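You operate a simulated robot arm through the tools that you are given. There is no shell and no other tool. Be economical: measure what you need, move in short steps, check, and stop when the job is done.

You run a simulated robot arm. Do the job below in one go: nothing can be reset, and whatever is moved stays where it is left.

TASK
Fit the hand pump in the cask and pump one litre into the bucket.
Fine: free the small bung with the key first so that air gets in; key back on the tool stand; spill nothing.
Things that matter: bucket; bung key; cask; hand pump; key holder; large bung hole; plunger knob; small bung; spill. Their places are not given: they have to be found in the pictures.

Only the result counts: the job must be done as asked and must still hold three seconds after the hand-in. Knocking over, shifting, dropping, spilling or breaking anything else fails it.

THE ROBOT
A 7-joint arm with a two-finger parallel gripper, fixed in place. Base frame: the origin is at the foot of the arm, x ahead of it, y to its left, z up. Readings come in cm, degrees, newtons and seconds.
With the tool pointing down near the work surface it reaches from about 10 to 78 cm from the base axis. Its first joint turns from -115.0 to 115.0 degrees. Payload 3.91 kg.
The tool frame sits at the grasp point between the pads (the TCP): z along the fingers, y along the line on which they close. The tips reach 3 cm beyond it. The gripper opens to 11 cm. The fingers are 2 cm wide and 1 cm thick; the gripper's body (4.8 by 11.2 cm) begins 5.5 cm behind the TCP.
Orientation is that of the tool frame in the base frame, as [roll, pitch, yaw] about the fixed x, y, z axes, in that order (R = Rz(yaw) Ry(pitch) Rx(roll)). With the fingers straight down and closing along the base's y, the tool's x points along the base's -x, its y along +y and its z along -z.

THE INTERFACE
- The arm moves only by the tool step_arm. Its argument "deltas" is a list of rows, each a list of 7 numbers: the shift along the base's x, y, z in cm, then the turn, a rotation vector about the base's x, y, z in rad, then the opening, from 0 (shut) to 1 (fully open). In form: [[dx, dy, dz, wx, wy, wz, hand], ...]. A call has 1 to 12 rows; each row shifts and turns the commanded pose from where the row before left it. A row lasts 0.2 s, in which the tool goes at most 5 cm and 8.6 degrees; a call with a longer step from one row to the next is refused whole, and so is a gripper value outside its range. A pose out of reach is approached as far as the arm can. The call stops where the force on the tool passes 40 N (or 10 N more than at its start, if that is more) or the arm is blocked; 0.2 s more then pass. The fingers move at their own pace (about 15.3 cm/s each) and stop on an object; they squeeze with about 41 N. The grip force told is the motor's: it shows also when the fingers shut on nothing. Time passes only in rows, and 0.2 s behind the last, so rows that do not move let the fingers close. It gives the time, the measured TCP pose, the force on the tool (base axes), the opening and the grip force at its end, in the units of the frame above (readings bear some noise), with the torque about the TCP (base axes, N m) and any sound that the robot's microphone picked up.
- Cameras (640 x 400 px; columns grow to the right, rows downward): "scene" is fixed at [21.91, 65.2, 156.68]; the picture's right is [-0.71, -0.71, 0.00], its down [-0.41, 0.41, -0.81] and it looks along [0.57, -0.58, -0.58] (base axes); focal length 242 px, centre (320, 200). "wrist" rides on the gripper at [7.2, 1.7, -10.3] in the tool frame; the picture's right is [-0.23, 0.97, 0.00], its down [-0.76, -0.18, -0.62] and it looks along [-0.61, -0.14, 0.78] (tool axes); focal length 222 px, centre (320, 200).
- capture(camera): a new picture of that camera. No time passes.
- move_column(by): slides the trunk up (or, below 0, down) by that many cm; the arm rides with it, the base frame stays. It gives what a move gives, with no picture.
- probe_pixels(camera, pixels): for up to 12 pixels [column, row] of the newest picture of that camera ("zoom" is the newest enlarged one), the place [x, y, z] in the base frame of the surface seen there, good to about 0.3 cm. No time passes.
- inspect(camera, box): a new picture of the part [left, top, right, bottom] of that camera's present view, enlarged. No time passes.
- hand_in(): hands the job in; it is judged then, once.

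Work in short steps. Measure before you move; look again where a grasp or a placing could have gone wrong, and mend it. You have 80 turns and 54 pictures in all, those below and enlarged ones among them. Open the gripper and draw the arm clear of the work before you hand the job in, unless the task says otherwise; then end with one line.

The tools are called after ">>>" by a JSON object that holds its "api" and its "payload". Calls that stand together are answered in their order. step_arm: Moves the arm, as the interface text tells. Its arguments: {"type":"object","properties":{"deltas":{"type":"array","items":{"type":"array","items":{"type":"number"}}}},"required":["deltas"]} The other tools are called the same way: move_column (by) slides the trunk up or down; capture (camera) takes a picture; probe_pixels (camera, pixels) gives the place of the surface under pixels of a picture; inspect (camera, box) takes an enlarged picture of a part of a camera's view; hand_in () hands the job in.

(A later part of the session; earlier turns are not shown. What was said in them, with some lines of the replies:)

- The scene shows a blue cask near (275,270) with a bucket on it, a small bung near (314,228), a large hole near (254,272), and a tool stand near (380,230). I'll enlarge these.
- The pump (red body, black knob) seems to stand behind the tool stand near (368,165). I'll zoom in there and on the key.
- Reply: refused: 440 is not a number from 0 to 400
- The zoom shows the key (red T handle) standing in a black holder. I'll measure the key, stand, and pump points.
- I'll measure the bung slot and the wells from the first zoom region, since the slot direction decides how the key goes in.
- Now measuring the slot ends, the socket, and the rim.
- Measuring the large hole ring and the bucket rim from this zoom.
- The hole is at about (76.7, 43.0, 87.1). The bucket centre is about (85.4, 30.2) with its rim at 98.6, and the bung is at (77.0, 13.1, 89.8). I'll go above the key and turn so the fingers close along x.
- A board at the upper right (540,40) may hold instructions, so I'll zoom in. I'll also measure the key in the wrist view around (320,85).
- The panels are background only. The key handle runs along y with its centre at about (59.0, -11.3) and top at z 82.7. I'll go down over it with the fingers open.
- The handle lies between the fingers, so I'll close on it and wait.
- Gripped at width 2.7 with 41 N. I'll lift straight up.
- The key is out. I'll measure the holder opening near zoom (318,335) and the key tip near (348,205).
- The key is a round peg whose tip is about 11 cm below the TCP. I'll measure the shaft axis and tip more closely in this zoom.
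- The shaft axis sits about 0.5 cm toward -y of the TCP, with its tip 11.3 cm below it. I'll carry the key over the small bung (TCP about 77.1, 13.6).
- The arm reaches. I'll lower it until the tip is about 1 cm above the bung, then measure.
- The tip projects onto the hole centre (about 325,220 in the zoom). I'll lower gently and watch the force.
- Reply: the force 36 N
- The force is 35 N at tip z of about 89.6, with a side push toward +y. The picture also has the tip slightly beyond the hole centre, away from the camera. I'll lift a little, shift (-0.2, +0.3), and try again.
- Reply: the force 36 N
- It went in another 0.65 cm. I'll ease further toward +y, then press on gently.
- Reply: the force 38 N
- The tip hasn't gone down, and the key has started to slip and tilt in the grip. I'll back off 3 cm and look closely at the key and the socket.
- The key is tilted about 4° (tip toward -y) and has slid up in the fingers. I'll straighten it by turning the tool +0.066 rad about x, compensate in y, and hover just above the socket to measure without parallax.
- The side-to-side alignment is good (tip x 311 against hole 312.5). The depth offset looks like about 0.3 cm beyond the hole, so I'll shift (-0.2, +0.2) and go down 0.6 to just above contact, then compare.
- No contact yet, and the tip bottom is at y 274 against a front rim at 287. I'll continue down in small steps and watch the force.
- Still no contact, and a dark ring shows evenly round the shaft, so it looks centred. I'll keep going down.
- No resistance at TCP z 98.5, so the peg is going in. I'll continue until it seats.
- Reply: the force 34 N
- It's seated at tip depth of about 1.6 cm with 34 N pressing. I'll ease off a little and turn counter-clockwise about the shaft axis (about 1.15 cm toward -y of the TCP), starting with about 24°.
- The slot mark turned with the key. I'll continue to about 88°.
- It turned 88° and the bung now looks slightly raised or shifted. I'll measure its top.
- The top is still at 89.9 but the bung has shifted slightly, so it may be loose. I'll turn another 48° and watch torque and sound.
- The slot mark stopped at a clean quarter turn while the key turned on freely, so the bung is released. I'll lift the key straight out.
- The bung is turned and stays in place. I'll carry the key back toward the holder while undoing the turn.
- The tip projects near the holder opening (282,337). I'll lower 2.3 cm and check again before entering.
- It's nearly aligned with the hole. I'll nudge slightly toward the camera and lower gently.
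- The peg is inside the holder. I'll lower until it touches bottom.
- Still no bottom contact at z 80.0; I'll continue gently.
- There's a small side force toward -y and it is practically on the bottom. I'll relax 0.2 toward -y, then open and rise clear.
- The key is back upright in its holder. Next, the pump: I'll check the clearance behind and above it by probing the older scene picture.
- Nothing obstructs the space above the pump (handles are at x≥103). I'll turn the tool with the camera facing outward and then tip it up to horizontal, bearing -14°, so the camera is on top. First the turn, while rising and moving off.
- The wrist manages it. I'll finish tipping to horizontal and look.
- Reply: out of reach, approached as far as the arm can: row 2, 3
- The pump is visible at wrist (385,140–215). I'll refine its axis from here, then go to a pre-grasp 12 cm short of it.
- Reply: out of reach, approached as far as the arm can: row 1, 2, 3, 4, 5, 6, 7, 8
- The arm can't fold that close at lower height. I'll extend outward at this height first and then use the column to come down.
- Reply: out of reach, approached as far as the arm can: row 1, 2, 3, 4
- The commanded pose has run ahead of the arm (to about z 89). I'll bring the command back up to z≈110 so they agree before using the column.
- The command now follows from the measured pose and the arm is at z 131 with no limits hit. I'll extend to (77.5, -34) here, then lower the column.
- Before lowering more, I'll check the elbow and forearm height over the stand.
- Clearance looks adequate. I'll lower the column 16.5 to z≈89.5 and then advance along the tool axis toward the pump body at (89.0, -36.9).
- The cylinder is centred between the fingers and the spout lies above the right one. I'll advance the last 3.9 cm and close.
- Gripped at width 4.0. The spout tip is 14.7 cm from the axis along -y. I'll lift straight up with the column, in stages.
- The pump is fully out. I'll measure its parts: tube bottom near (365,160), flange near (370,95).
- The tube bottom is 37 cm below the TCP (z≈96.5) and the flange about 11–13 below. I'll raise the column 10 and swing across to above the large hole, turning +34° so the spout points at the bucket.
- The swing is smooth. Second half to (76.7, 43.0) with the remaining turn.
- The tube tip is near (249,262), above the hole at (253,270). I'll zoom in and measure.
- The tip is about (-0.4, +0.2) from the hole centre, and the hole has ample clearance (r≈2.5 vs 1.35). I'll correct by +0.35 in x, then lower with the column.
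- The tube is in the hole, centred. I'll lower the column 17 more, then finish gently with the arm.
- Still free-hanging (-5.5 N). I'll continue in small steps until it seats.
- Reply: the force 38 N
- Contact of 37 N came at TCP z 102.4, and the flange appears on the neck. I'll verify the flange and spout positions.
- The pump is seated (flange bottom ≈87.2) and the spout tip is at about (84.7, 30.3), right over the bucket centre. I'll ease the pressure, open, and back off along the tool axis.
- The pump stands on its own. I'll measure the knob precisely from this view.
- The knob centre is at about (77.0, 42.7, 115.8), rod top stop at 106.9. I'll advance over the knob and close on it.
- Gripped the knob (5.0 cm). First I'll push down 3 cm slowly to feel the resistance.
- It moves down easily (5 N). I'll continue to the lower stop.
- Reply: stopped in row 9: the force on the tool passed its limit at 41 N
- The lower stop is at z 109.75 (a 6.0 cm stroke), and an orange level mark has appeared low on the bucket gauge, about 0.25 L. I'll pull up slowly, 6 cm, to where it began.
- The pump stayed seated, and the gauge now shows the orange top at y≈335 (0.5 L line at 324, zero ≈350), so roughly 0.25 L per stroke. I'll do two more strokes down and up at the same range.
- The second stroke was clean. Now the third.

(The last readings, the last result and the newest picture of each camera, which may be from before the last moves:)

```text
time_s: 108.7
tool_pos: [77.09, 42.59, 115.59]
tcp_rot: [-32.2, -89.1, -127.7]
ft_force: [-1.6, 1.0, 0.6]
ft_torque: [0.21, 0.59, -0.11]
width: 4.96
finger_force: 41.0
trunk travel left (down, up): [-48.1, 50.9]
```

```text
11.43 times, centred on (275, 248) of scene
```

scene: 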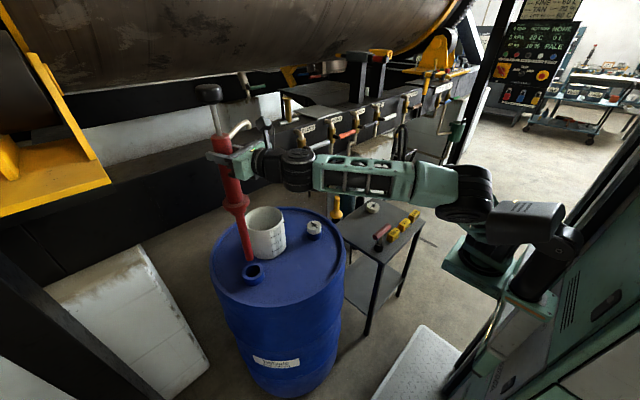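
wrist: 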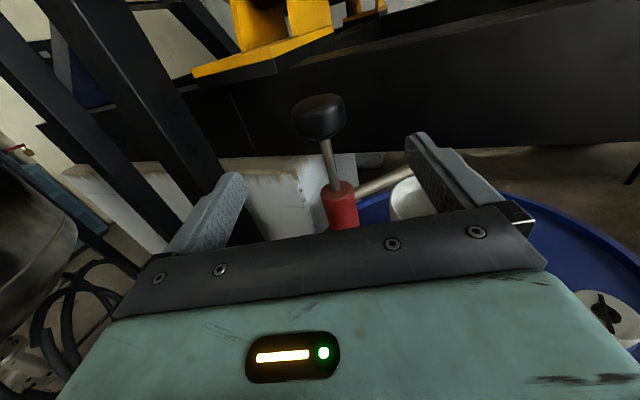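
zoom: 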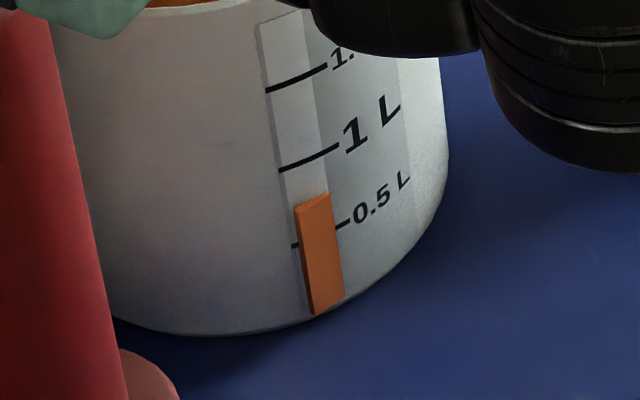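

The gauge reads about 0.74 L after three strokes, so one more full stroke makes one litre.

>>> {"api": "step_arm", "payload": {"deltas": [[0, 0, -0.5, 0, 0, 0, 0.2], [0, 0, -0.5, 0, 0, 0, 0.2], [0, 0, -0.5, 0, 0, 0, 0.2], [0, 0, -0.5, 0, 0, 0, 0.2], [0, 0, -0.5, 0, 0, 0, 0.2], [0, 0, -0.5, 0, 0, 0, 0.2], [0, 0, -0.5, 0, 0, 0, 0.2], [0, 0, -0.5, 0, 0, 0, 0.2], [0, 0, -0.5, 0, 0, 0, 0.2], [0, 0, -0.5, 0, 0, 0, 0.2], [0, 0, -0.5, 0, 0, 0, 0.2], [0, 0, -0.5, 0, 0, 0, 0.2]]}}

>>> {"api": "step_arm", "payload": {"deltas": [[0, 0, 0, 0, 0, 0, 0.2], [0, 0, 0.05, 0, 0, 0, 0.2], [0, 0, 0, 0, 0, 0, 0.6], [0, 0, 0, 0, 0, 0, 1], [0, 0, 0, 0, 0, 0, 1], [-0.94, -0.34, 0, 0, 0, 0, 1], [-1.88, -0.68, 0, 0, 0, 0, 1], [-2.8, -1.0, 0, 0, 0, 0, 1], [-2.8, -1.0, 0, 0, 0, 0, 1], [-2.8, -1.0, 0, 0, 0, 0, 1], [-2, -0.7, 0, 0, 0, 0, 1], [0, 0, 0, 0, 0, 0, 1]]}}

>>> {"api": "inspect", "payload": {"camera": "scene", "box": [225, 190, 325, 290]}}

```text
time_s: 111.3
tool_pos: [76.87, 42.7, 109.67]
tcp_rot: [-25.4, -89.1, -134.4]
ft_force: [3.8, -1.3, 14.7]
ft_torque: [-0.74, 0.71, -0.18]
width: 4.92
finger_force: 41.3
trunk travel left (down, up): [-48.1, 50.9]
```

```text
time_s: 113.9
tool_pos: [63.8, 37.9, 109.61]
tcp_rot: [-25.9, -89.1, -133.8]
ft_force: [-0.2, -0.7, 0.6]
ft_torque: [0.01, 0.0, 0.0]
width: 11.02
finger_force: 0.0
trunk travel left (down, up): [-48.1, 50.9]
```

```text
4.00 times, centred on (275, 240) of scene
```

zoom: 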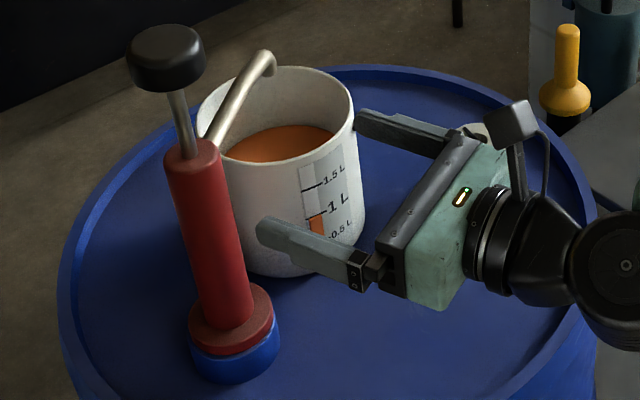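

The orange mark stands at the 1 L line, there is no liquid outside the bucket, and the pump is seated. I'll draw the arm clear by raising the column.

>>> {"api": "move_column", "payload": {"by": 25}}

>>> {"api": "step_arm", "payload": {"deltas": [[0, -3, 0, 0, 0, 0, 1], [0, -4, 0, 0, 0, 0, 1], [0, -4, 0, 0, 0, 0, 1], [0, -4, 0, 0, 0, 0, 1], [0, -4, 0, 0, 0, 0, 1], [0, -4, 0, 0, 0, 0, 1], [0, 0, 0, 0, 0, 0, 1]]}}

>>> {"api": "capture", "payload": {"camera": "scene"}}

```text
time_s: 116.5
tool_pos: [63.8, 37.92, 134.55]
tcp_rot: [-26.3, -89.2, -133.3]
ft_force: [0.5, 0.2, -0.5]
ft_torque: [0.0, 0.0, 0.0]
width: 10.98
finger_force: 0.1
trunk travel left (down, up): [-73.1, 25.9]
```

```text
time_s: 118.1
tool_pos: [63.87, 14.88, 134.32]
tcp_rot: [-29.9, -89.2, -130.0]
ft_force: [-0.1, 1.1, 1.0]
ft_torque: [0.0, -0.03, 0.0]
width: 10.98
finger_force: 0.0
trunk travel left (down, up): [-73.1, 25.9]
```

```text
refused: no pictures are left
```

The last picture showed one litre in the bucket, the pump seated and the key in its holder. The arm is clear and the gripper is open, so I'll hand in.

>>> {"api": "hand_in", "payload": {}}

```text
The job is handed in.
```

I freed the small bung with a quarter turn, put the key back in its holder, fitted the pump in the large hole, and pumped about one litre into the bucket in four strokes. No spill showed in the last picture, which I took before drawing the arm clear.
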